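You operate a simulated robot arm through the tools that you are given. There is no shell and no other tool.

Carry out the task below with a simulated robot arm. There is one attempt and no reset: what you move stays moved.

TASK
Set unit three's regulator to 1 bar under air and lock it.
Fine: then shut the air off and vent; exhaust valve left open, pointer at nought; elbows, thumbscrews and plugs untouched.

Only the result counts: the job must be done as asked and must still hold three seconds after the hand-in. Knocking over, shifting, dropping, spilling or breaking anything else fails it.

THE ROBOT
A 7-joint arm with a two-finger parallel gripper, fixed in place. Base frame: the origin is on the floor under the middle of its stand, x ahead of it, y to its left, z up. Lengths are in mm, angles in degrees, forces in N, time in s.
With the tool pointing down near the work surface it reaches from about 440 to 920 mm from the base axis. Its first joint turns from -143.0 to 143.0 degrees. Payload 3 kg.
The TCP is the grasp point between the finger pads, 30 mm short of the fingertips. In the tool frame z runs along the fingers and y along their closing line. Largest opening 94 mm; finger width 28, thickness 10; the body of the gripper, 50 by 96 mm, starts 55 mm behind the TCP.
Orientation is that of the tool frame in the base frame, as [roll, pitch, yaw] about the fixed x, y, z axes, in that order (R = Rz(yaw) Ry(pitch) Rx(roll)). With the fingers straight down and closing along the base's y, the tool's x points along the base's -x, its y along +y and its z along -z.

THE INTERFACE
- The arm moves only by the tool play_rows. Its argument "plan" is a list of rows, each a list of 3 entries, a list of its own where there are three numbers: the shift along the tool's x, y, z in cm, then the turn, a rotation vector about the tool's x, y, z in degrees, then the opening, from 0 (shut) to 1 (fully open). In form: [[[tx, ty, tz], [ax, ay, az], hand], ...]. A call has 1 to 20 rows; each row is the pose to reach, as a shift and turn from the pose commanded when the call began, along the tool's axes at that moment. Rows are played at 5 a second. More than 50 mm and 8.6 degrees between two rows, or a gripper value outside its range, and nothing of the call is played. A pose out of reach is approached as far as the arm can. The call stops where the force on the tool passes 90 N (or 10 N more than at its start, if that is more) or the arm is blocked; 0.2 s more then pass. Each finger travels about 72 mm/s and halts on what it meets, pressing with about 34 N; the grip force reading is that of the motor and also rises with nothing between the fingers. The clock runs only during rows and for 0.2 s after the last one: add rows that repeat a pose to give the fingers time. The reply holds the time, the measured pose of the TCP, the force on the tool along the base axes, the opening and the grip force, in the units named above and with some noise, with the torque about the TCP (base axes, N m) and any sound that the robot's microphone picked up.
- Cameras (640 x 400 px; columns grow to the right, rows downward): "scene" is fixed at [54.7, 651.6, 1682.9]; the picture's right is [0.14, -0.99, 0.00], its down [-0.66, -0.09, -0.75] and it looks along [0.74, 0.10, -0.66] (base axes); focal length 351 px, centre (320, 200). "wrist" rides on the gripper at [76, 14, -103] in the tool frame; the picture's right is [-0.18, 0.98, 0.00], its down [-0.75, -0.14, -0.64] and it looks along [-0.63, -0.12, 0.77] (tool axes); focal length 243 px, centre (320, 200). There is no depth. A picture from a camera that has moved, and an enlarged one, comes with that camera's place and axes in the base frame and with its lens. The place of the scene camera against the robot may be out by one fixed shift of up to 12 mm in any direction.
- grab_frame(camera): a new picture of that camera. The clock stands still meanwhile.
- inspect(camera, box): a new picture of the part [left, top, right, bottom] of that camera's present view, enlarged. The clock stands still meanwhile.
- job_done(): hands the job in; it is judged then, once.

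Places have to be worked out from the pictures, the camera data and where the tool is seen. Open the gripper and draw the arm clear of the work before you hand the job in, unless the task says otherwise.

The tools are called after ">>>" as a command line: name --argument value ..., lists and objects as JSON in quotes. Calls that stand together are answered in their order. play_rows: Moves the arm, as the interface text tells. Its arguments: {"type":"object","properties":{"plan":{"type":"array","items":{"type":"array"}}},"required":["plan"]} The other tools are called the same way: grab_frame (camera) takes a picture; inspect (camera, box) takes an enlarged picture of a part of a camera's view; job_done () hands the job in.

At the start:

```text
time_s: 0.0
tool_pos: [382.3, 378.1, 1254.6]
tcp_rot: [180.0, 0.1, 180.0]
wrist_force: [0.8, 1.2, 0.2]
wrist_torque: [-0.01, 0.04, -0.02]
opening: 94.1
grip_force: 0.1
```

scene: 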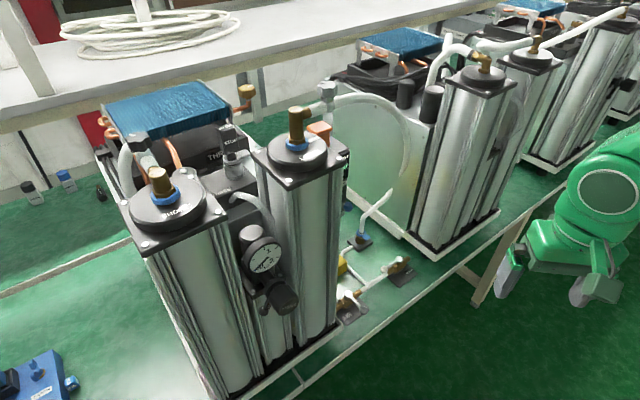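
wrist: 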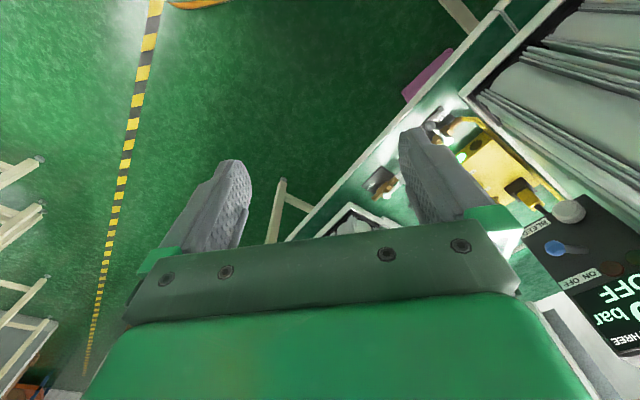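

The scene shows several twin-column units; the one nearest has a regulator with a gauge, and a panel labelled THREE is partly visible in the wrist picture. I'll take closer looks before moving.

>>> grab_frame --camera "scene"

>>> inspect --camera "scene" --box '[200, 180, 360, 320]'

>>> inspect --camera "scene" --box '[90, 70, 360, 240]'

>>> inspect --camera "scene" --box '[300, 180, 460, 330]'

>>> inspect --camera "wrist" --box '[360, 80, 640, 400]'

```text
taken
```

scene: 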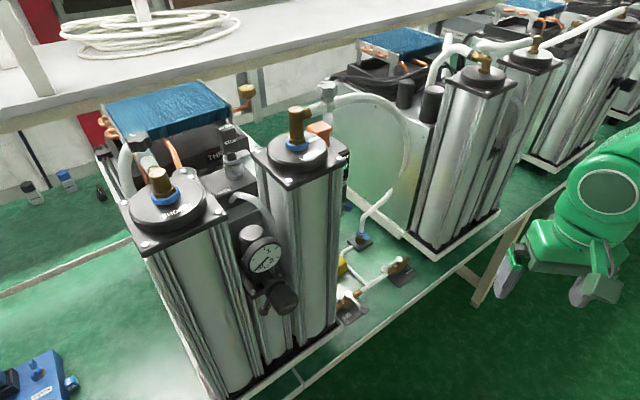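

```text
2.86 times, centred on (280, 250) of scene
camera zoom: at [54.7, 651.6, 1682.9], right [0.14, -0.99, 0.0], down [-0.66, -0.09, -0.75], along [0.74, 0.1, -0.66], focal length 1002 px, centre (434, 57)
```

zoom: 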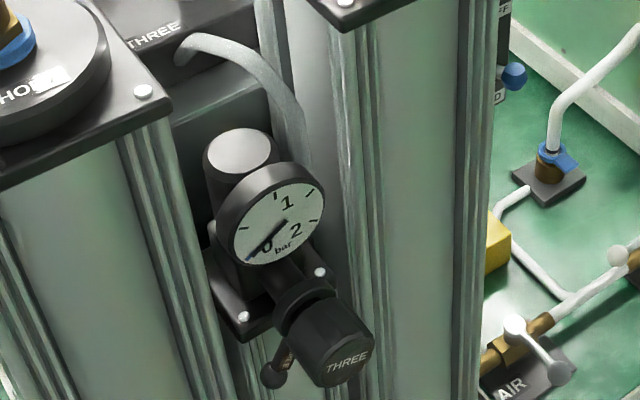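

```text
2.35 times, centred on (225, 155) of scene
camera zoom: at [54.7, 651.6, 1682.9], right [0.14, -0.99, 0.0], down [-0.66, -0.09, -0.75], along [0.74, 0.1, -0.66], focal length 826 px, centre (544, 306)
```

zoom: 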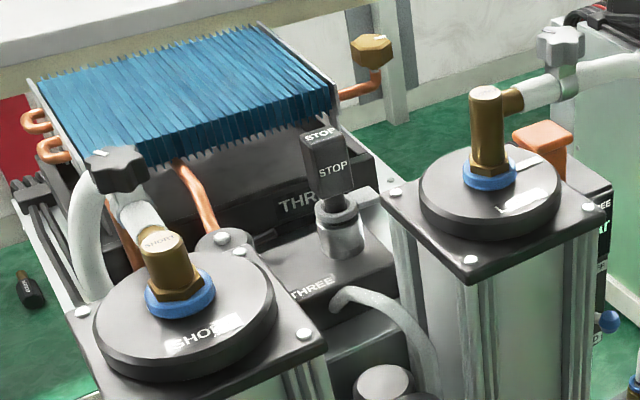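

```text
2.67 times, centred on (380, 255) of scene
camera zoom: at [54.7, 651.6, 1682.9], right [0.14, -0.99, 0.0], down [-0.66, -0.09, -0.75], along [0.74, 0.1, -0.66], focal length 936 px, centre (160, 53)
```

zoom: 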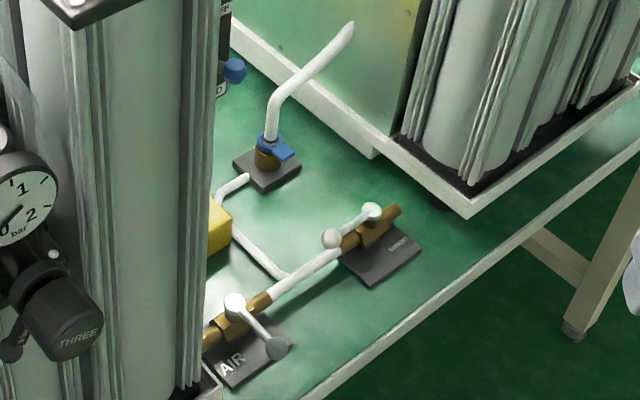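

```text
1.25 times, centred on (500, 240) of wrist
camera zoom: at [307.3, 391.9, 1357.2], right [0.18, 0.98, 0.0], down [0.75, -0.14, 0.64], along [0.63, -0.12, -0.77], focal length 303 px, centre (95, 150)
```

zoom: 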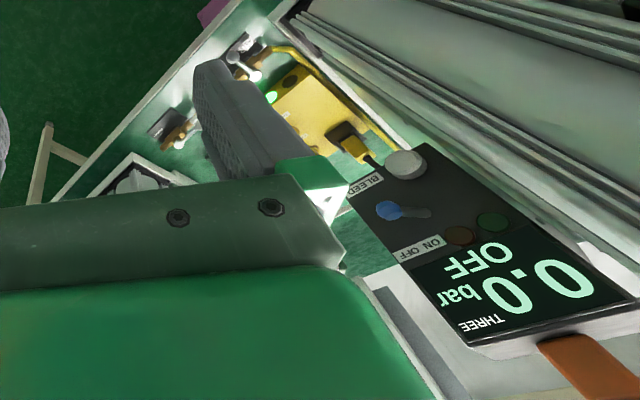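

The panel reading "OFF 0.0 bar THREE" is on the side of the nearest unit at roughly (640, 680, 1240), and the bench seems to be near z≈750. I'll turn the tool in place by about 45° about vertical so that the wrist camera looks toward unit three.

>>> play_rows --plan '[[[0, 0, 0], [0, 0, -8], 1], [[0, 0, 0], [0, 0, -16], 1], [[0, 0, 0], [0, 0, -24], 1], [[0, 0, 0], [0, 0, -32], 1], [[0, 0, 0], [0, 0, -40], 1], [[0, 0, 0], [0, 0, -48], 1], [[0, 0, 0], [0, 0, -48], 1]]'

>>> grab_frame --camera "wrist"

>>> grab_frame --camera "scene"

```text
time_s: 1.6
tool_pos: [382.2, 378.4, 1254.4]
tcp_rot: [180.0, 0.1, -131.9]
wrist_force: [0.0, 0.4, -0.3]
wrist_torque: [0.02, -0.01, 0.04]
opening: 94.3
grip_force: 0.1
```

```text
taken
camera wrist: at [322.0, 331.1, 1357.4], right [-0.61, 0.79, 0.0], down [0.61, 0.47, 0.64], along [0.51, 0.39, -0.77], focal length 243 px, centre (320, 200)
```

wrist: 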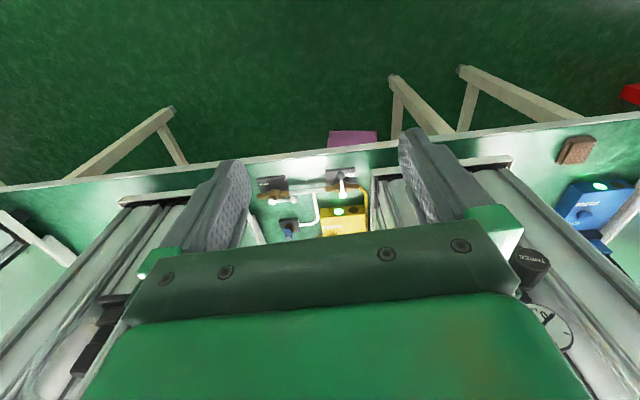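

```text
taken
```

scene: 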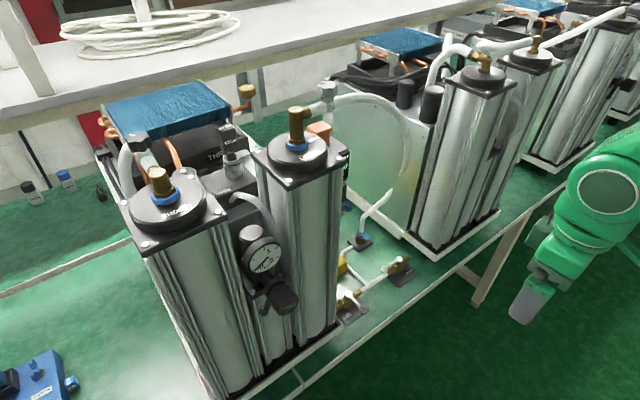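

The bench front edge runs diagonally (about from (100,1025) to (1150,-20)), and triangulation puts the regulator knob face near (372, 747, 1149). I'll enlarge parts of this wrist view to read the valves and the regulator.

>>> inspect --camera "wrist" --box '[230, 140, 410, 250]'

>>> inspect --camera "wrist" --box '[480, 200, 640, 360]'

>>> inspect --camera "wrist" --box '[520, 100, 640, 260]'

```text
3.56 times, centred on (320, 195) of wrist
camera zoom: at [322.0, 331.1, 1357.4], right [-0.61, 0.79, 0.0], down [0.61, 0.47, 0.64], along [0.51, 0.39, -0.77], focal length 863 px, centre (320, 218)
```

zoom: 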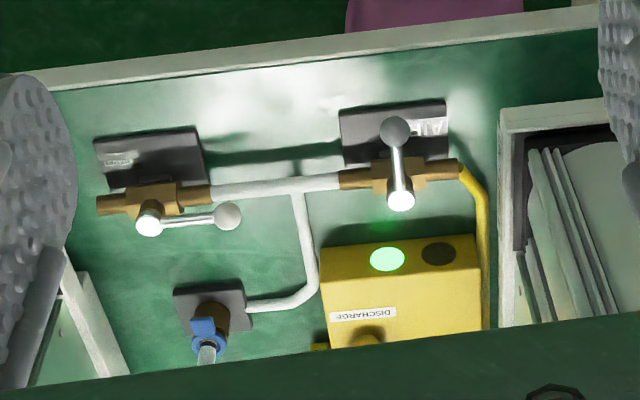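

```text
2.50 times, centred on (560, 280) of wrist
camera zoom: at [322.0, 331.1, 1357.4], right [-0.61, 0.79, 0.0], down [0.61, 0.47, 0.64], along [0.51, 0.39, -0.77], focal length 606 px, centre (-280, 0)
```

zoom: 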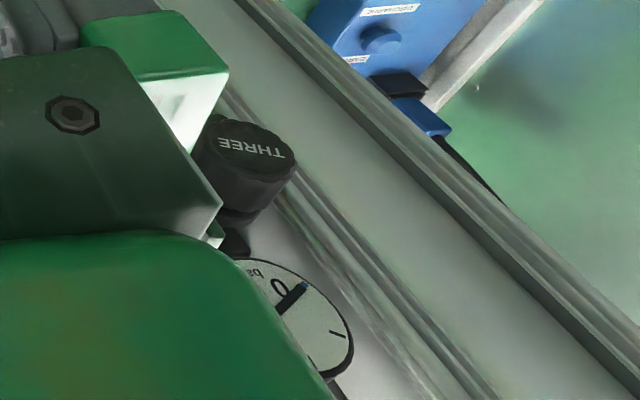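

```text
2.50 times, centred on (580, 180) of wrist
camera zoom: at [322.0, 331.1, 1357.4], right [-0.61, 0.79, 0.0], down [0.61, 0.47, 0.64], along [0.51, 0.39, -0.77], focal length 606 px, centre (-330, 250)
```

zoom: 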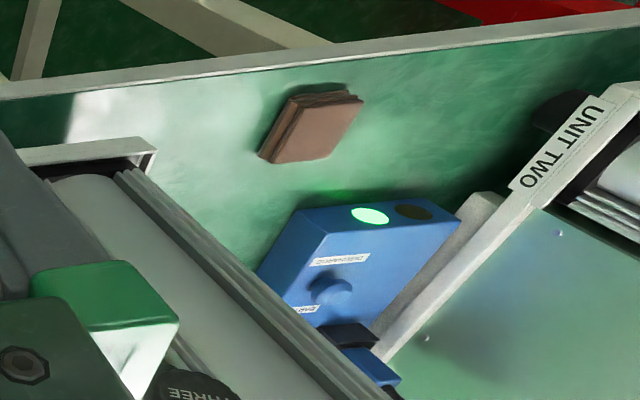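

Two lever valves sit on the bench: the right one (AIR) with its lever across the pipe, i.e. closed, and the left one with its lever along the pipe, i.e. open. AIR's pivot works out at about (631, 648, 815). Next I move sideways and tilt the tool up so the wrist camera looks squarely at the regulator from a safe distance.

>>> play_rows --plan '[[[-1, 3.9, 0.8], [0, -6.5, -0.4], 1], [[-2, 7.6, 1.6], [0, -13, -0.8], 1], [[-3, 11.4, 2.4], [0, -19.5, -1.2], 1], [[-4, 15.2, 3.2], [0, -26, -1.6], 1], [[-5, 19, 4], [0, -32.5, -2], 1], [[-6, 22.8, 4.8], [0, -39, -2.5], 1], [[-6.6, 26.4, 5.4], [0, -45, -3], 1], [[-6.6, 26.4, 5.4], [0, -45, -3], 1]]'

>>> grab_frame --camera "wrist"

>>> grab_frame --camera "scene"

```text
time_s: 2.7
tool_pos: [295.5, 522.2, 1242.4]
tcp_rot: [161.9, 25.4, -139.9]
wrist_force: [-0.5, -0.1, -0.3]
wrist_torque: [0.0, 0.02, 0.02]
opening: 93.7
grip_force: 0.0
stopped in row 5: the arm was blocked; the commanded pose is now the measured one
```

```text
taken
camera wrist: at [222.2, 435.4, 1300.6], right [-0.57, 0.74, 0.36], down [0.55, 0.03, 0.83], along [0.6, 0.68, -0.42], focal length 243 px, centre (320, 200)
```

wrist: 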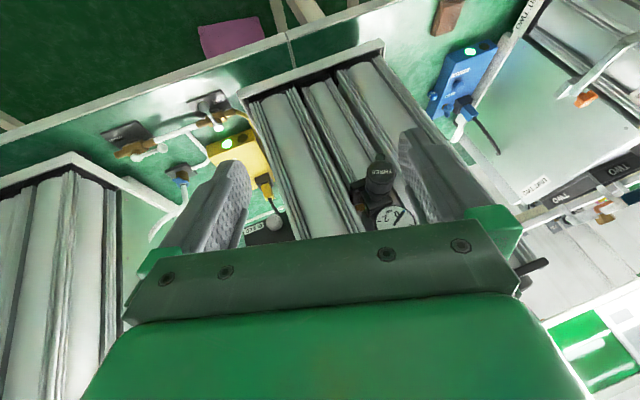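

```text
taken
```

scene: 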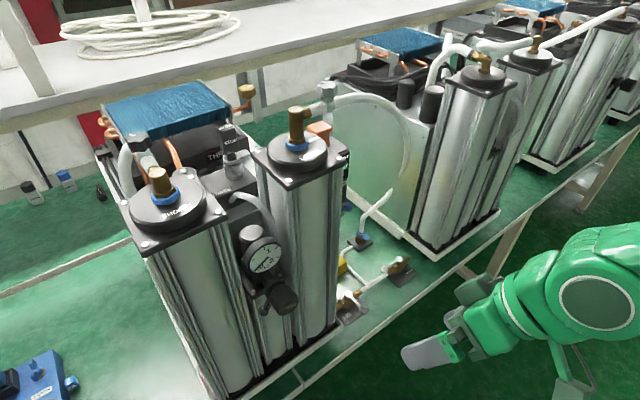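

The arm stopped against one of its own limits (the tool rolled about 17° off), with no contact force, and nothing was touched. From here the regulator, panel and valves are in view, so I'll enlarge them.

>>> inspect --camera "wrist" --box '[320, 140, 440, 240]'

>>> inspect --camera "wrist" --box '[90, 80, 290, 250]'

>>> inspect --camera "wrist" --box '[420, 0, 640, 240]'

>>> inspect --camera "scene" --box '[230, 210, 320, 330]'

```text
4.00 times, centred on (380, 190) of wrist
camera zoom: at [222.2, 435.4, 1300.6], right [-0.57, 0.74, 0.36], down [0.55, 0.03, 0.83], along [0.6, 0.68, -0.42], focal length 970 px, centre (80, 240)
```

zoom: 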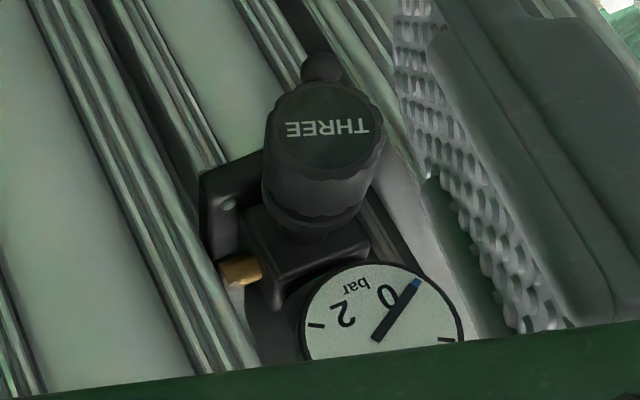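

```text
2.35 times, centred on (190, 165) of wrist
camera zoom: at [222.2, 435.4, 1300.6], right [-0.57, 0.74, 0.36], down [0.55, 0.03, 0.83], along [0.6, 0.68, -0.42], focal length 571 px, centre (626, 282)
```

zoom: 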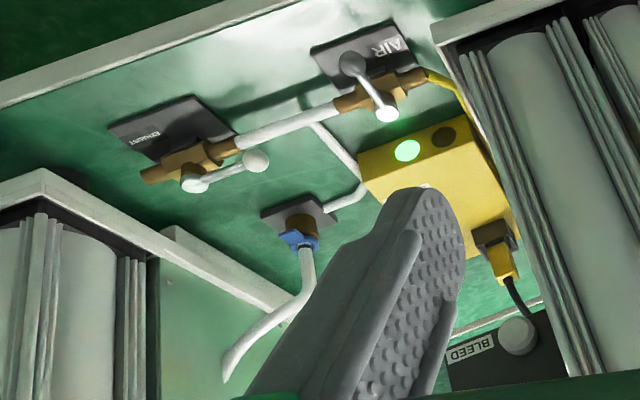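

```text
1.67 times, centred on (530, 120) of wrist
camera zoom: at [222.2, 435.4, 1300.6], right [-0.57, 0.74, 0.36], down [0.55, 0.03, 0.83], along [0.6, 0.68, -0.42], focal length 404 px, centre (-30, 333)
```

zoom: 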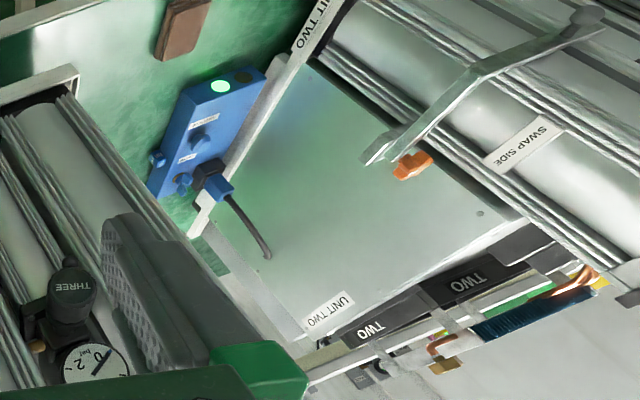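

```text
3.33 times, centred on (275, 270) of scene
camera zoom: at [54.7, 651.6, 1682.9], right [0.14, -0.99, 0.0], down [-0.66, -0.09, -0.75], along [0.74, 0.1, -0.66], focal length 1170 px, centre (470, -33)
```

zoom: 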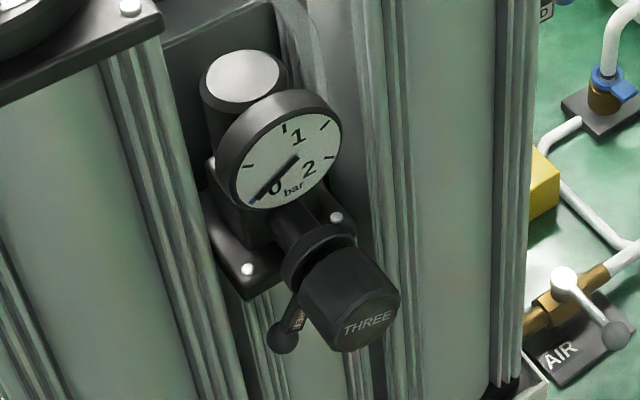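

I want the text on the small lever below the knob and the left valve's label, so I zoom in more tightly.

>>> inspect --camera "scene" --box '[262, 270, 302, 320]'

>>> inspect --camera "scene" --box '[380, 245, 420, 285]'

>>> inspect --camera "wrist" --box '[100, 115, 150, 150]'

>>> inspect --camera "wrist" --box '[360, 145, 410, 185]'

>>> inspect --camera "wrist" --box '[240, 195, 300, 245]'

```text
8.00 times, centred on (282, 295) of scene
camera zoom: at [54.7, 651.6, 1682.9], right [0.14, -0.99, 0.0], down [-0.66, -0.09, -0.75], along [0.74, 0.1, -0.66], focal length 2807 px, centre (624, -560)
```

zoom: 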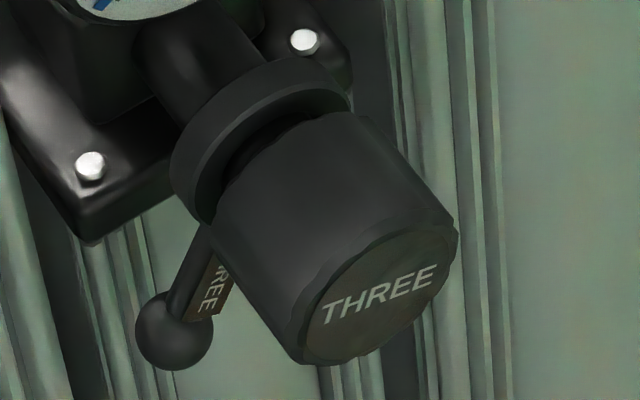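

```text
10.00 times, centred on (400, 265) of scene
camera zoom: at [54.7, 651.6, 1682.9], right [0.14, -0.99, 0.0], down [-0.66, -0.09, -0.75], along [0.74, 0.1, -0.66], focal length 3509 px, centre (-480, -450)
```

zoom: 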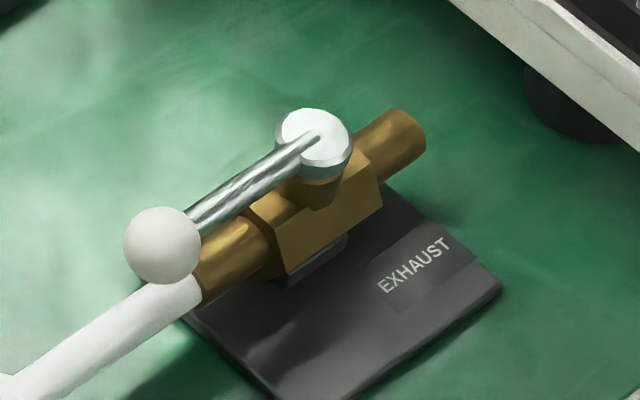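

```text
11.43 times, centred on (125, 132) of wrist
camera zoom: at [222.2, 435.4, 1300.6], right [-0.57, 0.74, 0.36], down [0.55, 0.03, 0.83], along [0.6, 0.68, -0.42], focal length 2773 px, centre (2549, 971)
```

zoom: 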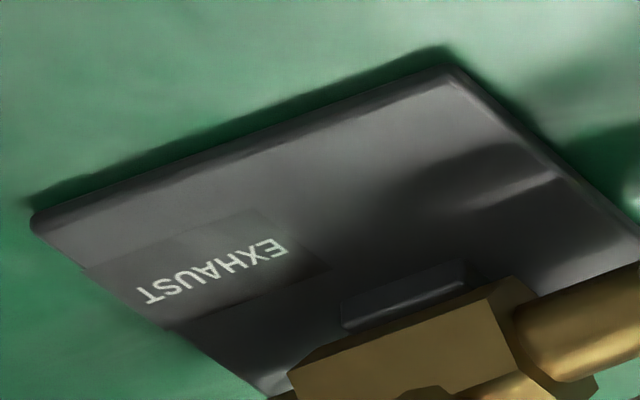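

```text
10.00 times, centred on (385, 165) of wrist
camera zoom: at [222.2, 435.4, 1300.6], right [-0.57, 0.74, 0.36], down [0.55, 0.03, 0.83], along [0.6, 0.68, -0.42], focal length 2426 px, centre (-330, 550)
```

zoom: 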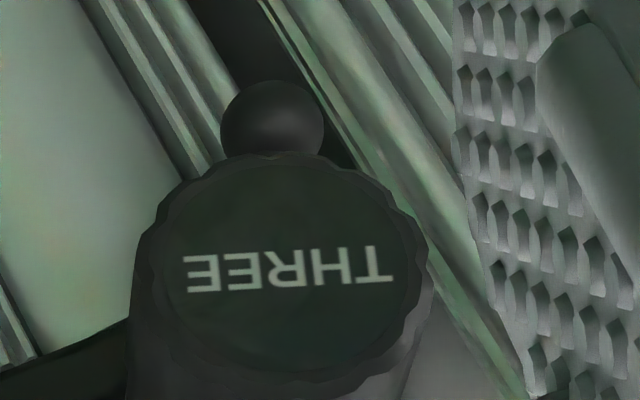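

```text
8.00 times, centred on (270, 220) of wrist
camera zoom: at [222.2, 435.4, 1300.6], right [-0.57, 0.74, 0.36], down [0.55, 0.03, 0.83], along [0.6, 0.68, -0.42], focal length 1941 px, centre (720, 40)
```

zoom: 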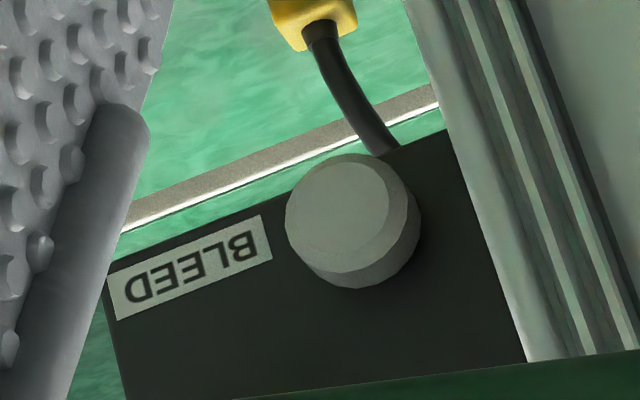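

The left valve is EXHAUST (open). The regulator knob has a visible gap to the collar behind it, and a ball lever tagged THREE hangs below it; I'll compare with other units' regulators and study this one more closely.

>>> inspect --camera "scene" --box '[400, 40, 640, 200]'

>>> inspect --camera "scene" --box '[560, 60, 640, 130]'

>>> inspect --camera "scene" --box '[310, 120, 380, 220]'

>>> inspect --camera "scene" --box '[0, 330, 100, 400]'

```text
2.50 times, centred on (520, 120) of scene
camera zoom: at [54.7, 651.6, 1682.9], right [0.14, -0.99, 0.0], down [-0.66, -0.09, -0.75], along [0.74, 0.1, -0.66], focal length 877 px, centre (-180, 400)
```

zoom: 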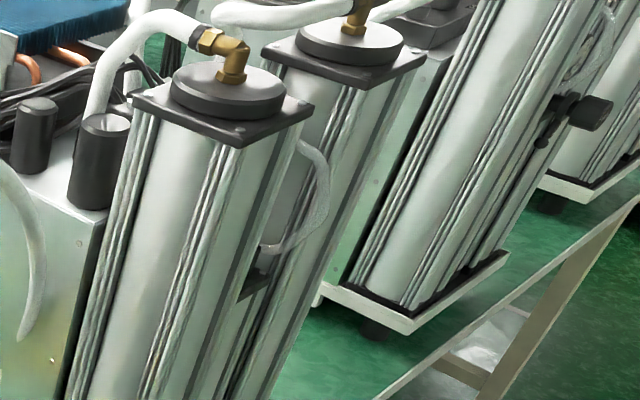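

```text
5.71 times, centred on (600, 95) of scene
camera zoom: at [54.7, 651.6, 1682.9], right [0.14, -0.99, 0.0], down [-0.66, -0.09, -0.75], along [0.74, 0.1, -0.66], focal length 2005 px, centre (-1280, 800)
```

zoom: 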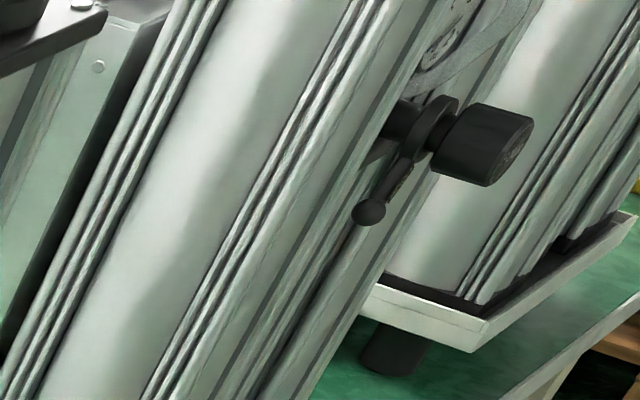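

```text
4.00 times, centred on (345, 170) of scene
camera zoom: at [54.7, 651.6, 1682.9], right [0.14, -0.99, 0.0], down [-0.66, -0.09, -0.75], along [0.74, 0.1, -0.66], focal length 1403 px, centre (220, 320)
```

zoom: 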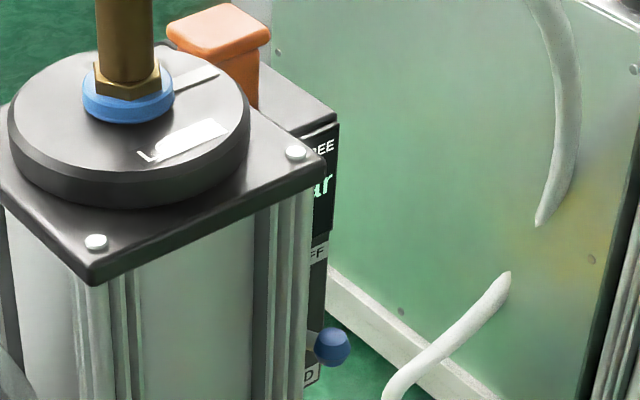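

```text
5.71 times, centred on (50, 365) of scene
camera zoom: at [54.7, 651.6, 1682.9], right [0.14, -0.99, 0.0], down [-0.66, -0.09, -0.75], along [0.74, 0.1, -0.66], focal length 2005 px, centre (1863, -743)
```

zoom: 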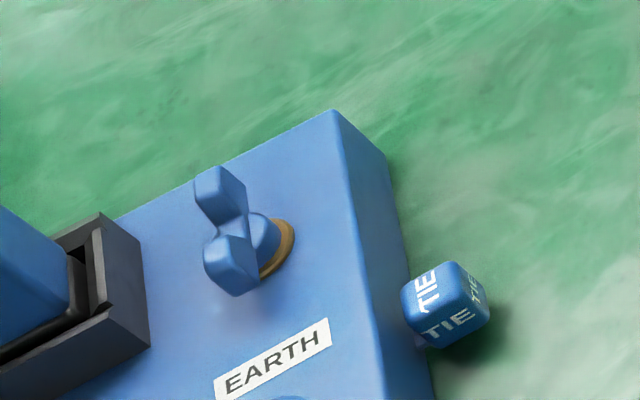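

The left valve's plate reads EXHAUST, and unit five's regulator has the same ring with a ball lever hanging down behind the knob, so that ring lever is probably the lock. I'll straighten the tool to vertical, aligned with the bench, and move in front of the gap between the units to study the valves and panel.

>>> play_rows --plan '[[[-1.0, -3.0, 0.5], [4.2, 6.5, -0.2], 1], [[-2.2, -6.5, 1.5], [8.4, 13, -0.4], 1], [[-3.5, -10.5, 2.8], [12.5, 19.5, -0.6], 1], [[-5, -14.5, 4.2], [16.7, 25.9, -0.8], 1], [[-6.3, -18.5, 5.4], [16.7, 25.9, -0.8], 1], [[-7.5, -22, 6.4], [16.7, 25.9, -0.8], 1], [[-8.7, -24.3, 7.1], [16.7, 25.9, -0.8], 1], [[-8.7, -24.3, 7.1], [16.7, 25.9, -0.8], 1]]'

>>> grab_frame --camera "wrist"

>>> grab_frame --camera "scene"

```text
time_s: 4.5
tool_pos: [536.9, 453.1, 1153.8]
tcp_rot: [-179.9, 0.5, -134.8]
wrist_force: [-0.7, 0.2, 0.7]
wrist_torque: [0.01, -0.01, -0.01]
opening: 93.9
grip_force: 0.0
```

```text
taken
camera wrist: at [472.3, 409.0, 1255.5], right [-0.57, 0.82, 0.0], down [0.63, 0.43, 0.65], along [0.53, 0.37, -0.76], focal length 243 px, centre (320, 200)
```

wrist: 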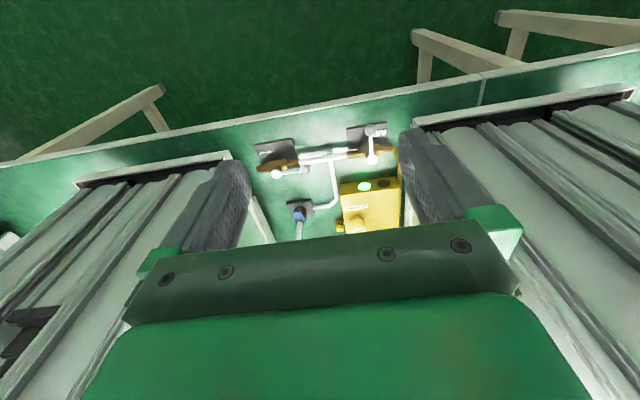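

```text
taken
```

scene: 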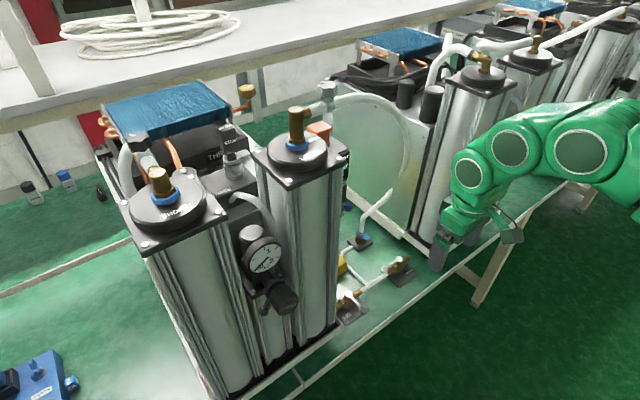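

The move succeeded and the tool now points straight down, aligned with the bench. I'll zoom on the valves and the unit-three side from here.

>>> inspect --camera "wrist" --box '[230, 110, 420, 240]'

>>> inspect --camera "scene" --box '[320, 220, 430, 330]'

```text
3.08 times, centred on (325, 175) of wrist
camera zoom: at [472.3, 409.0, 1255.5], right [-0.57, 0.82, 0.0], down [0.63, 0.43, 0.65], along [0.53, 0.37, -0.76], focal length 746 px, centre (305, 277)
```

zoom: 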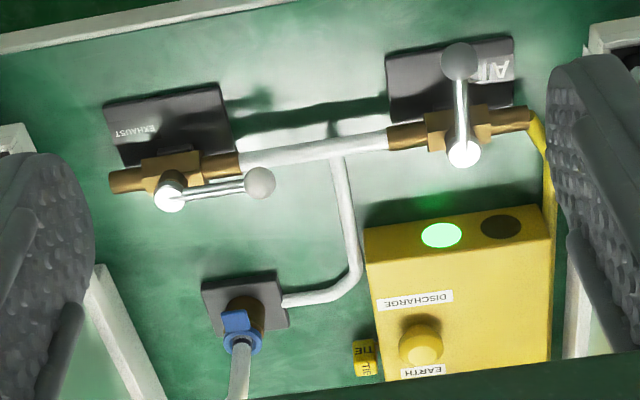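

```text
3.64 times, centred on (375, 275) of scene
camera zoom: at [54.7, 651.6, 1682.9], right [0.14, -0.99, 0.0], down [-0.66, -0.09, -0.75], along [0.74, 0.1, -0.66], focal length 1276 px, centre (120, -73)
```

zoom: 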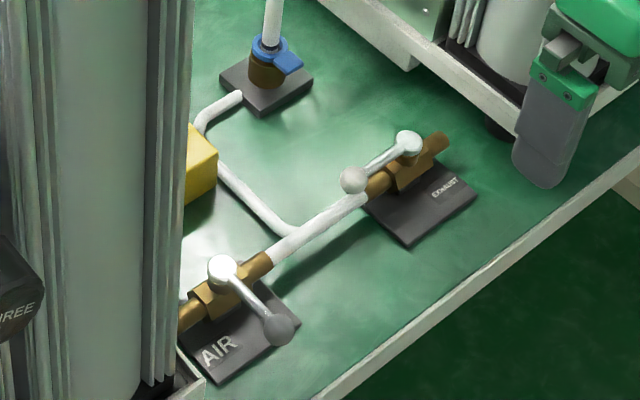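

Valve pivots work out at about AIR (627, 648, 816) with its ball at (579, 601, 818), and EXHAUST (772, 502, 816) with its ball at (726, 547, 818). Before touching anything I shift left so the regulator appears in the free right-hand part of the wrist picture.

>>> play_rows --plan '[[[1.4, 3.2, 0.1], [0, 0, 0], 1], [[2.8, 6.4, 0.3], [0, 0, 0], 1], [[4.2, 9.5, 0.4], [0, 0, 0], 1], [[5.6, 12.6, 0.5], [0, 0, 0], 1], [[5.6, 12.6, 0.5], [0, 0, 0], 1]]'

>>> grab_frame --camera "wrist"

>>> inspect --camera "wrist" --box '[500, 180, 640, 380]'

```text
time_s: 5.7
tool_pos: [404.9, 501.3, 1150.2]
tcp_rot: [-179.9, 0.4, -134.9]
wrist_force: [0.2, -0.2, -0.7]
wrist_torque: [0.02, 0.01, 0.01]
opening: 94.0
grip_force: 0.1
```

```text
taken
camera wrist: at [341.1, 457.0, 1252.1], right [-0.57, 0.82, 0.0], down [0.63, 0.43, 0.65], along [0.53, 0.37, -0.76], focal length 243 px, centre (320, 200)
```

wrist: 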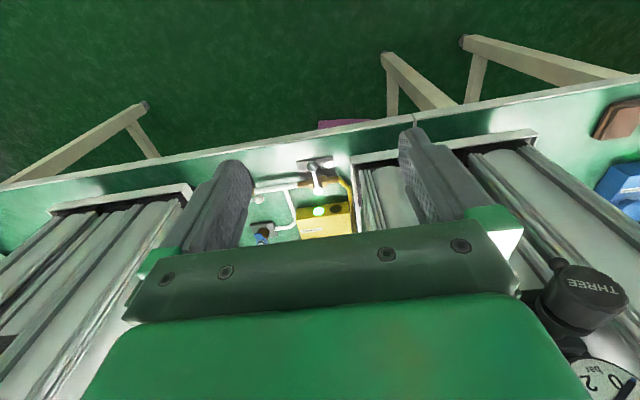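

```text
2.00 times, centred on (570, 280) of wrist
camera zoom: at [341.1, 457.0, 1252.1], right [-0.57, 0.82, 0.0], down [0.63, 0.43, 0.65], along [0.53, 0.37, -0.76], focal length 485 px, centre (-180, 40)
```

zoom: 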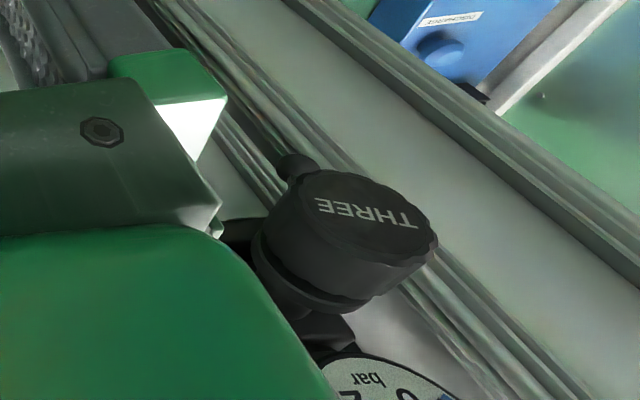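

The knob face is centred at about (362, 741, 1149) with its axis along the bench normal, roughly 40 mm across, and the lock ring with its lever sits right behind it. I'll work the bench valves first; I turn the tool 90° so the fingers close across the bench depth and move in front of the EXHAUST valve, still high.

>>> play_rows --plan '[[[-0.7, -1.8, 0], [0, 0, 8.2], 1], [[-1.4, -3.6, 0], [0, 0, 16.4], 1], [[-2.1, -5.4, 0], [0, 0, 24.6], 1], [[-2.9, -7.2, 0], [0, 0, 32.8], 1], [[-3.6, -9, 0], [0, 0, 41], 1], [[-4.3, -10.8, 0], [0, 0, 49.2], 1], [[-5, -12.6, 0], [0, 0, 57.4], 1], [[-5.8, -14.4, 0], [0, 0, 65.6], 1], [[-6.5, -16.2, 0], [0, 0, 73.8], 1], [[-7.2, -18, 0], [0, 0, 82], 1], [[-7.9, -19.5, 0], [0, 0, 90], 1], [[-7.9, -19.5, 0], [0, 0, 90], 1]]'

>>> grab_frame --camera "wrist"

>>> grab_frame --camera "scene"

```text
time_s: 8.3
tool_pos: [599.8, 420.6, 1151.7]
tcp_rot: [179.6, 0.1, 135.2]
wrist_force: [-0.6, 0.8, 0.5]
wrist_torque: [-0.02, 0.03, 0.0]
opening: 93.9
grip_force: 0.0
```

```text
taken
camera wrist: at [556.7, 484.0, 1252.5], right [0.82, 0.57, 0.01], down [0.43, -0.63, 0.64], along [0.37, -0.53, -0.77], focal length 243 px, centre (320, 200)
```

wrist: 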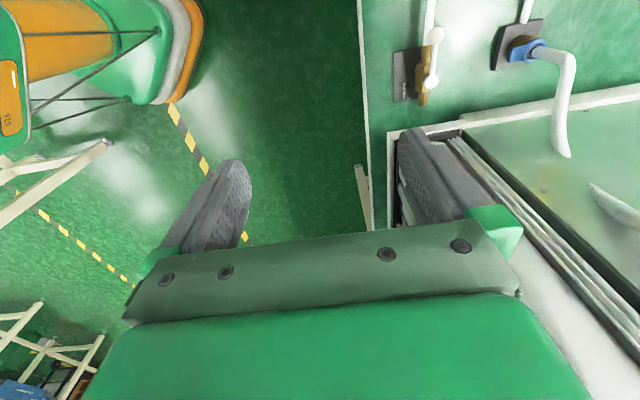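

```text
taken
```

scene: 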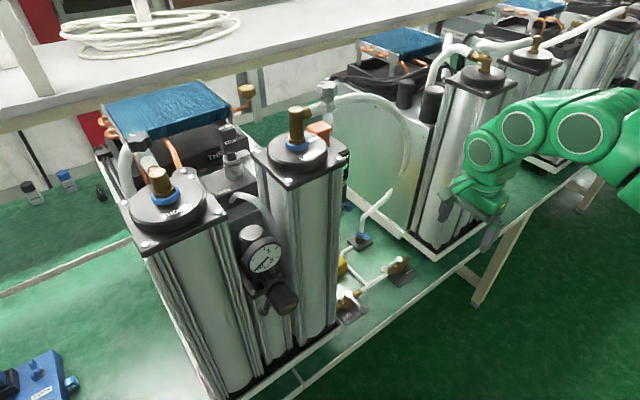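

The turn worked; EXHAUST is visible at the upper middle of the wrist picture. I zoom on it to refine its position before descending.

>>> inspect --camera "wrist" --box '[380, 0, 600, 160]'

```text
2.50 times, centred on (490, 80) of wrist
camera zoom: at [556.7, 484.0, 1252.5], right [0.82, 0.57, 0.01], down [0.43, -0.63, 0.64], along [0.37, -0.53, -0.77], focal length 606 px, centre (-105, 500)
```

zoom: 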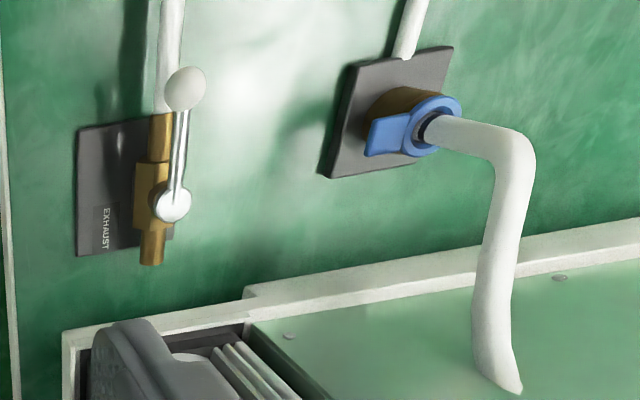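

EXHAUST ball refined to about (726.5, 548.5, 818), pivot (771.5, 502.3), lever length about 65 mm. I move above the ball, closing the hand to a loose straddle width, and stop at z≈920 to check.

>>> play_rows --plan '[[[0, 2.6, 3.2], [0, 0, -0.2], 0.9], [[0, 5.2, 6.4], [0, 0, -0.2], 0.8], [[0, 7.8, 9.6], [0, 0, -0.2], 0.7], [[0, 10.4, 12.8], [0, 0, -0.2], 0.6], [[0, 13, 16], [0, 0, -0.2], 0.5], [[0, 15.6, 19.2], [0, 0, -0.2], 0.4], [[0, 18.0, 23.0], [0, 0, -0.2], 0.36], [[0, 18.0, 23.0], [0, 0, -0.2], 0.36], [[0, 18.0, 23.0], [0, 0, -0.2], 0.36]]'

>>> grab_frame --camera "wrist"

>>> inspect --camera "scene" --box '[310, 150, 500, 330]'

```text
time_s: 10.3
tool_pos: [722.1, 541.6, 920.2]
tcp_rot: [179.4, 0.1, 135.3]
wrist_force: [0.3, 0.2, -0.6]
wrist_torque: [0.0, -0.02, -0.01]
opening: 33.9
grip_force: 0.1
out of reach, approached as far as the arm can: row 7, 8, 9
```

```text
taken
camera wrist: at [678.5, 604.7, 1021.5], right [0.82, 0.57, 0.01], down [0.43, -0.63, 0.64], along [0.37, -0.52, -0.77], focal length 243 px, centre (320, 200)
```

wrist: 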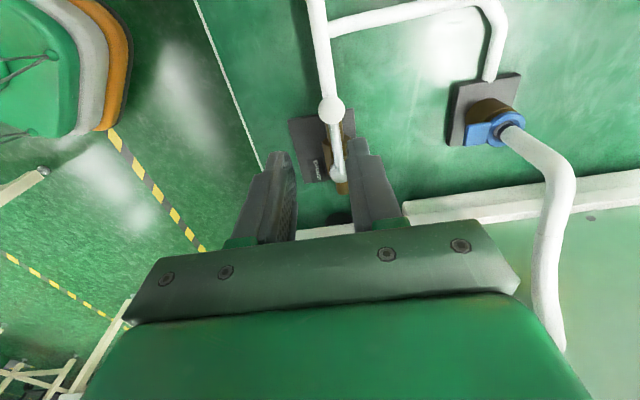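

```text
2.22 times, centred on (405, 240) of scene
camera zoom: at [54.7, 651.6, 1682.9], right [0.14, -0.99, 0.0], down [-0.66, -0.09, -0.75], along [0.74, 0.1, -0.66], focal length 780 px, centre (131, 111)
```

zoom: 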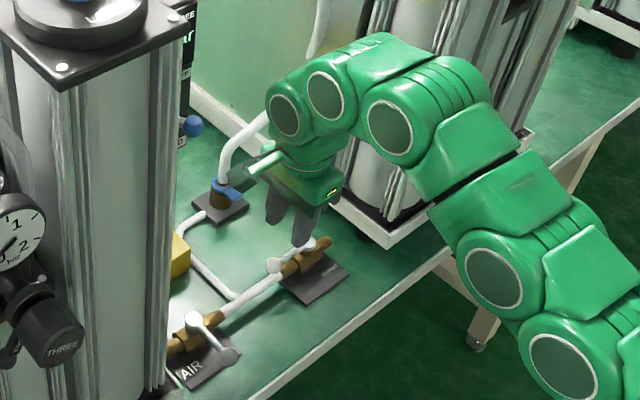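

The arm is at its reach limit (n≈894 instead of 901) with the tool vertical. Leaning the fingers outward gains reach, so I tilt 8° about the tool's x and see where it settles.

>>> play_rows --plan '[[[0, 0, 0], [-4, 0, 0], 0.36], [[0, 0, 0], [-8, 0, 0], 0.36], [[0, 0, 0], [-8, 0, 0], 0.36], [[0, 0, 0], [-8, 0, 0], 0.36]]'

>>> grab_frame --camera "wrist"

```text
time_s: 11.3
tool_pos: [721.8, 542.0, 920.6]
tcp_rot: [171.6, 0.0, 135.4]
wrist_force: [0.7, 0.0, -0.8]
wrist_torque: [0.03, 0.02, 0.0]
opening: 33.8
grip_force: 0.0
```

```text
taken
camera wrist: at [667.5, 594.9, 1022.8], right [0.81, 0.56, 0.14], down [0.37, -0.69, 0.62], along [0.45, -0.45, -0.77], focal length 243 px, centre (320, 200)
```

wrist: 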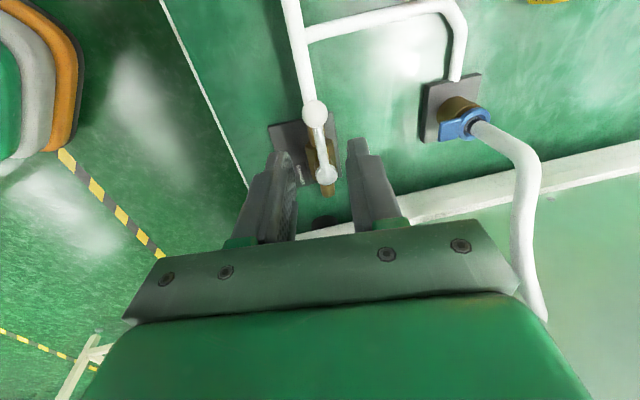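

The tilt held and the position is unchanged, so shifts now count from the actual pose. The ball lies straight below between the fingers; I descend in stages to z≈866 and check the alignment.

>>> play_rows --plan '[[[0.1, -0.2, 2.7], [0, 0, 0], 0.36], [[0.1, -0.4, 5.4], [0, 0, 0], 0.36], [[0.1, -0.4, 5.4], [0, 0, 0], 0.36]]'

>>> inspect --camera "wrist" --box '[200, 60, 440, 260]'

>>> inspect --camera "scene" --box '[340, 180, 460, 300]'

```text
time_s: 12.1
tool_pos: [723.5, 545.4, 865.0]
tcp_rot: [171.7, 0.1, 135.4]
wrist_force: [0.0, 0.6, -0.4]
wrist_torque: [-0.01, 0.05, 0.04]
opening: 33.8
grip_force: 0.1
```

```text
2.00 times, centred on (320, 160) of wrist
camera zoom: at [670.1, 597.8, 968.6], right [0.81, 0.56, 0.14], down [0.37, -0.69, 0.62], along [0.45, -0.45, -0.77], focal length 485 px, centre (320, 280)
```

zoom: 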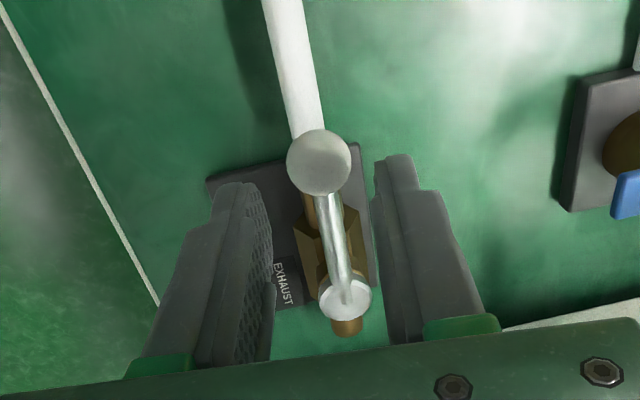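

```text
3.33 times, centred on (400, 240) of scene
camera zoom: at [54.7, 651.6, 1682.9], right [0.14, -0.99, 0.0], down [-0.66, -0.09, -0.75], along [0.74, 0.1, -0.66], focal length 1170 px, centre (53, 67)
```

zoom: 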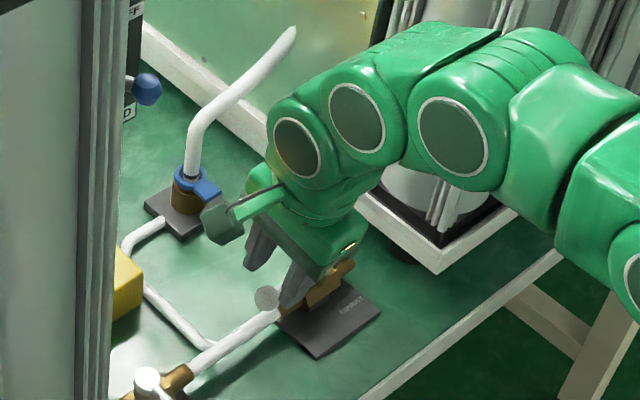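

The ball is centred between the fingers (about 4 mm off along the lever). I descend the last 29 mm so the fingers straddle ball and rod, then verify.

>>> play_rows --plan '[[[0.3, 0, 1.5], [0, 0, 0], 0.36], [[0.3, 0, 2.9], [0, 0, 0], 0.36], [[0.3, 0, 2.9], [0, 0, 0], 0.36]]'

>>> inspect --camera "wrist" --box '[200, 60, 440, 260]'

>>> inspect --camera "scene" --box '[340, 200, 440, 290]'

```text
time_s: 12.9
tool_pos: [725.6, 551.8, 838.7]
tcp_rot: [171.5, 0.1, 135.5]
wrist_force: [0.1, -0.3, -0.1]
wrist_torque: [0.01, 0.0, 0.04]
opening: 33.7
grip_force: 0.0
```

```text
2.00 times, centred on (320, 160) of wrist
camera zoom: at [671.4, 603.9, 941.3], right [0.81, 0.56, 0.14], down [0.37, -0.69, 0.62], along [0.45, -0.45, -0.77], focal length 485 px, centre (320, 280)
```

zoom: 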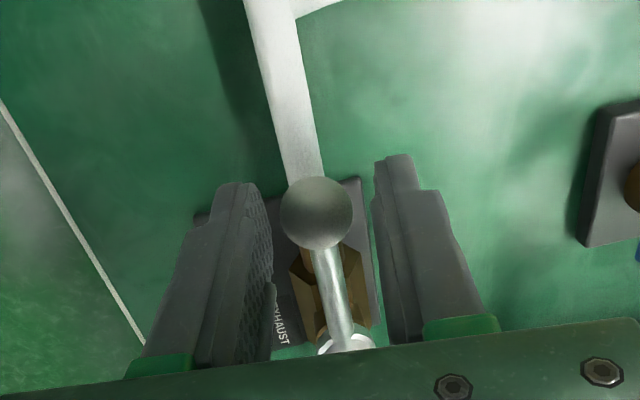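

```text
4.44 times, centred on (390, 245) of scene
camera zoom: at [54.7, 651.6, 1682.9], right [0.14, -0.99, 0.0], down [-0.66, -0.09, -0.75], along [0.74, 0.1, -0.66], focal length 1559 px, centre (9, 0)
```

zoom: 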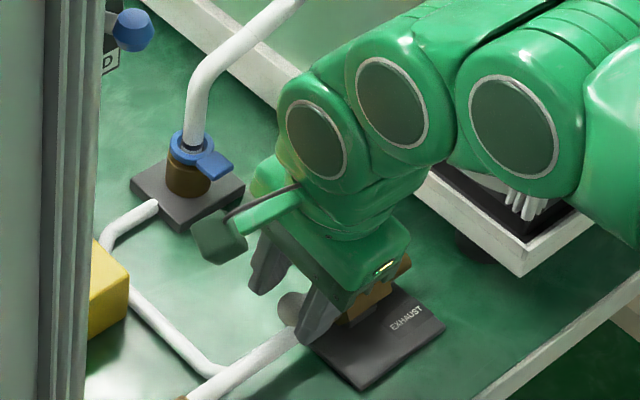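

The ball sits centred between the fingers with no contact force. Now I swing the EXHAUST lever the first ~48° of its arc about the pivot, towards the robot side.

>>> play_rows --plan '[[[-0.09, -0.89, -0.13], [0, 1.17, -7.91], 0.36], [[-0.3, -1.75, -0.26], [0, 2.34, -15.82], 0.36], [[-0.63, -2.58, -0.38], [0, 3.5, -23.7], 0.36], [[-1.07, -3.35, -0.5], [0, 4.67, -31.6], 0.36], [[-1.62, -4.06, -0.6], [0, 5.84, -39.6], 0.36], [[-2.26, -4.68, -0.69], [0, 7.0, -47.5], 0.36], [[-2.26, -4.68, -0.69], [0, 7.0, -47.5], 0.36]]'

>>> inspect --camera "wrist" --box '[200, 60, 440, 260]'

>>> inspect --camera "scene" --box '[340, 200, 440, 290]'

```text
time_s: 14.5
tool_pos: [707.5, 500.7, 836.1]
tcp_rot: [171.7, 0.1, -176.4]
wrist_force: [0.1, -0.2, 0.1]
wrist_torque: [0.01, 0.0, 0.02]
opening: 33.7
grip_force: 0.0
```

```text
2.00 times, centred on (320, 160) of wrist
camera zoom: at [632.5, 495.5, 938.9], right [0.12, 0.98, 0.14], down [0.77, -0.19, 0.62], along [0.63, 0.03, -0.78], focal length 485 px, centre (320, 280)
```

zoom: 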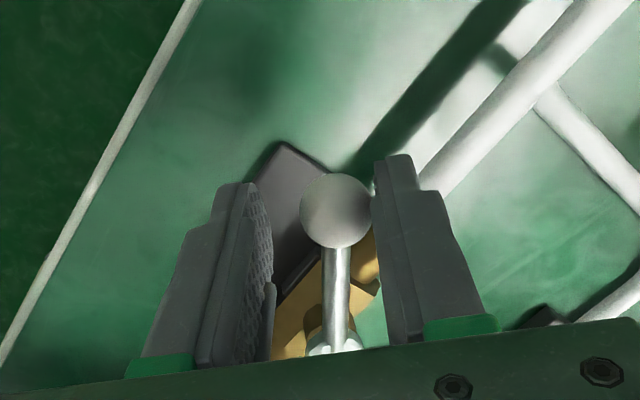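

```text
4.44 times, centred on (390, 245) of scene
camera zoom: at [54.7, 651.6, 1682.9], right [0.14, -0.99, 0.0], down [-0.66, -0.09, -0.75], along [0.74, 0.1, -0.66], focal length 1559 px, centre (9, 0)
```

zoom: 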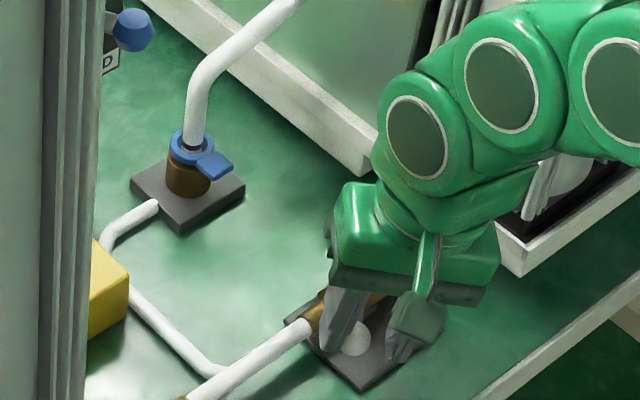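

The lever follows freely (now about 42° round). I continue the arc another 48° while bringing the tool back to vertical so the wrist keeps clear of unit four.

>>> play_rows --plan '[[[-0.03, -0.88, -0.13], [1.4, 1.06, -7.93], 0.36], [[-0.18, -1.75, -0.26], [2.78, 1.92, -15.89], 0.36], [[-0.45, -2.6, -0.38], [4.13, 2.6, -23.85], 0.36], [[-0.85, -3.39, -0.5], [5.46, 3.07, -31.87], 0.36], [[-1.34, -4.12, -0.6], [6.72, 3.35, -39.9], 0.36], [[-1.94, -4.78, -0.7], [7.9, 3.43, -47.9], 0.36], [[-1.94, -4.78, -0.7], [7.9, 3.43, -47.9], 0.36]]'

>>> inspect --camera "wrist" --box '[200, 60, 440, 260]'

>>> inspect --camera "scene" --box '[340, 200, 440, 290]'

```text
time_s: 16.1
tool_pos: [730.7, 453.8, 837.9]
tcp_rot: [-179.7, 0.1, -128.5]
wrist_force: [-0.3, -0.3, 0.8]
wrist_torque: [-0.02, 0.0, 0.01]
opening: 33.9
grip_force: 0.0
```

```text
2.00 times, centred on (320, 160) of wrist
camera zoom: at [672.9, 402.5, 939.4], right [-0.65, 0.76, 0.0], down [0.58, 0.5, 0.64], along [0.49, 0.42, -0.77], focal length 485 px, centre (320, 280)
```

zoom: 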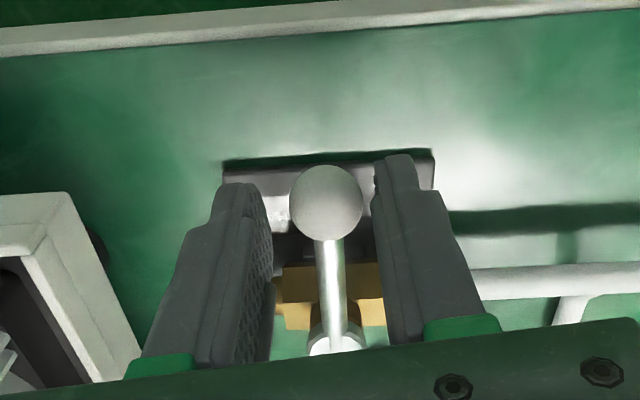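

```text
4.44 times, centred on (390, 245) of scene
camera zoom: at [54.7, 651.6, 1682.9], right [0.14, -0.99, 0.0], down [-0.66, -0.09, -0.75], along [0.74, 0.1, -0.66], focal length 1559 px, centre (9, 0)
```

zoom: 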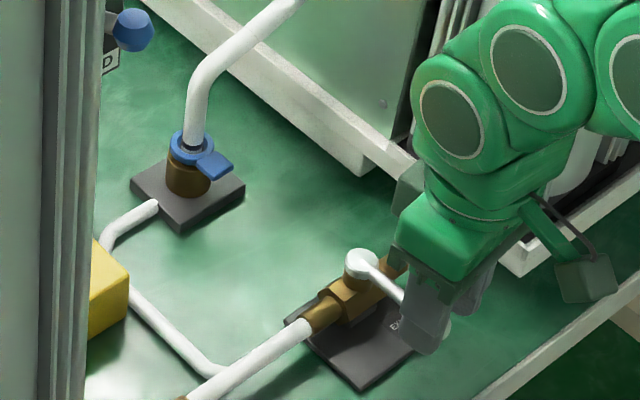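

The lever now points at the robot, square across the pipe, and it sits slightly ahead of the pushing finger, as if seated at its stop. I lift straight up and look at it unobstructed.

>>> play_rows --plan '[[[0, -0.1, -3], [0, 0, 0], 0.36], [[0, -0.1, -7], [0, 0, 0], 0.36], [[0, -0.1, -11], [0, 0, 0], 0.36], [[0, -0.1, -14], [0, 0, 0], 0.36], [[0, -0.1, -14], [0, 0, 0], 0.36]]'

>>> inspect --camera "wrist" --box '[200, 60, 640, 260]'

>>> inspect --camera "scene" --box '[320, 180, 460, 330]'

```text
time_s: 17.3
tool_pos: [729.5, 455.6, 977.6]
tcp_rot: [-179.9, -0.1, -128.6]
wrist_force: [0.5, 0.8, 0.5]
wrist_torque: [-0.02, -0.02, 0.01]
opening: 33.7
grip_force: 0.0
```

```text
1.45 times, centred on (420, 160) of wrist
camera zoom: at [672.7, 404.8, 1079.8], right [-0.65, 0.76, 0.0], down [0.58, 0.5, 0.64], along [0.49, 0.42, -0.77], focal length 353 px, centre (174, 258)
```

zoom: 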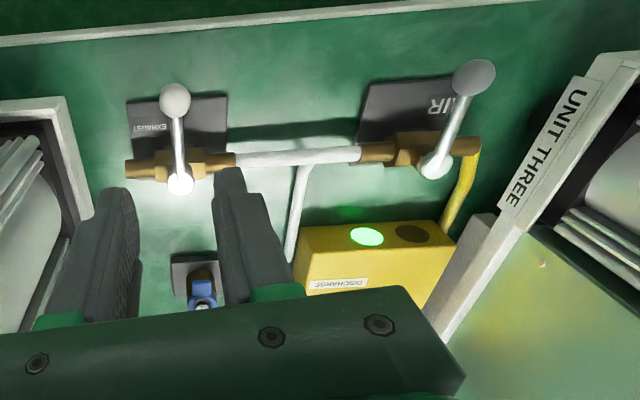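

```text
2.67 times, centred on (390, 255) of scene
camera zoom: at [54.7, 651.6, 1682.9], right [0.14, -0.99, 0.0], down [-0.66, -0.09, -0.75], along [0.74, 0.1, -0.66], focal length 936 px, centre (133, 53)
```

zoom: 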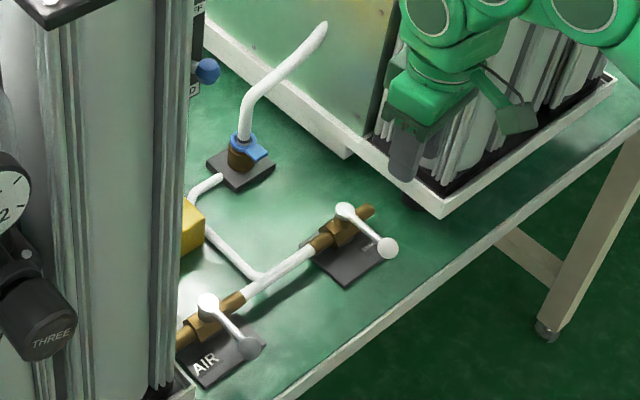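

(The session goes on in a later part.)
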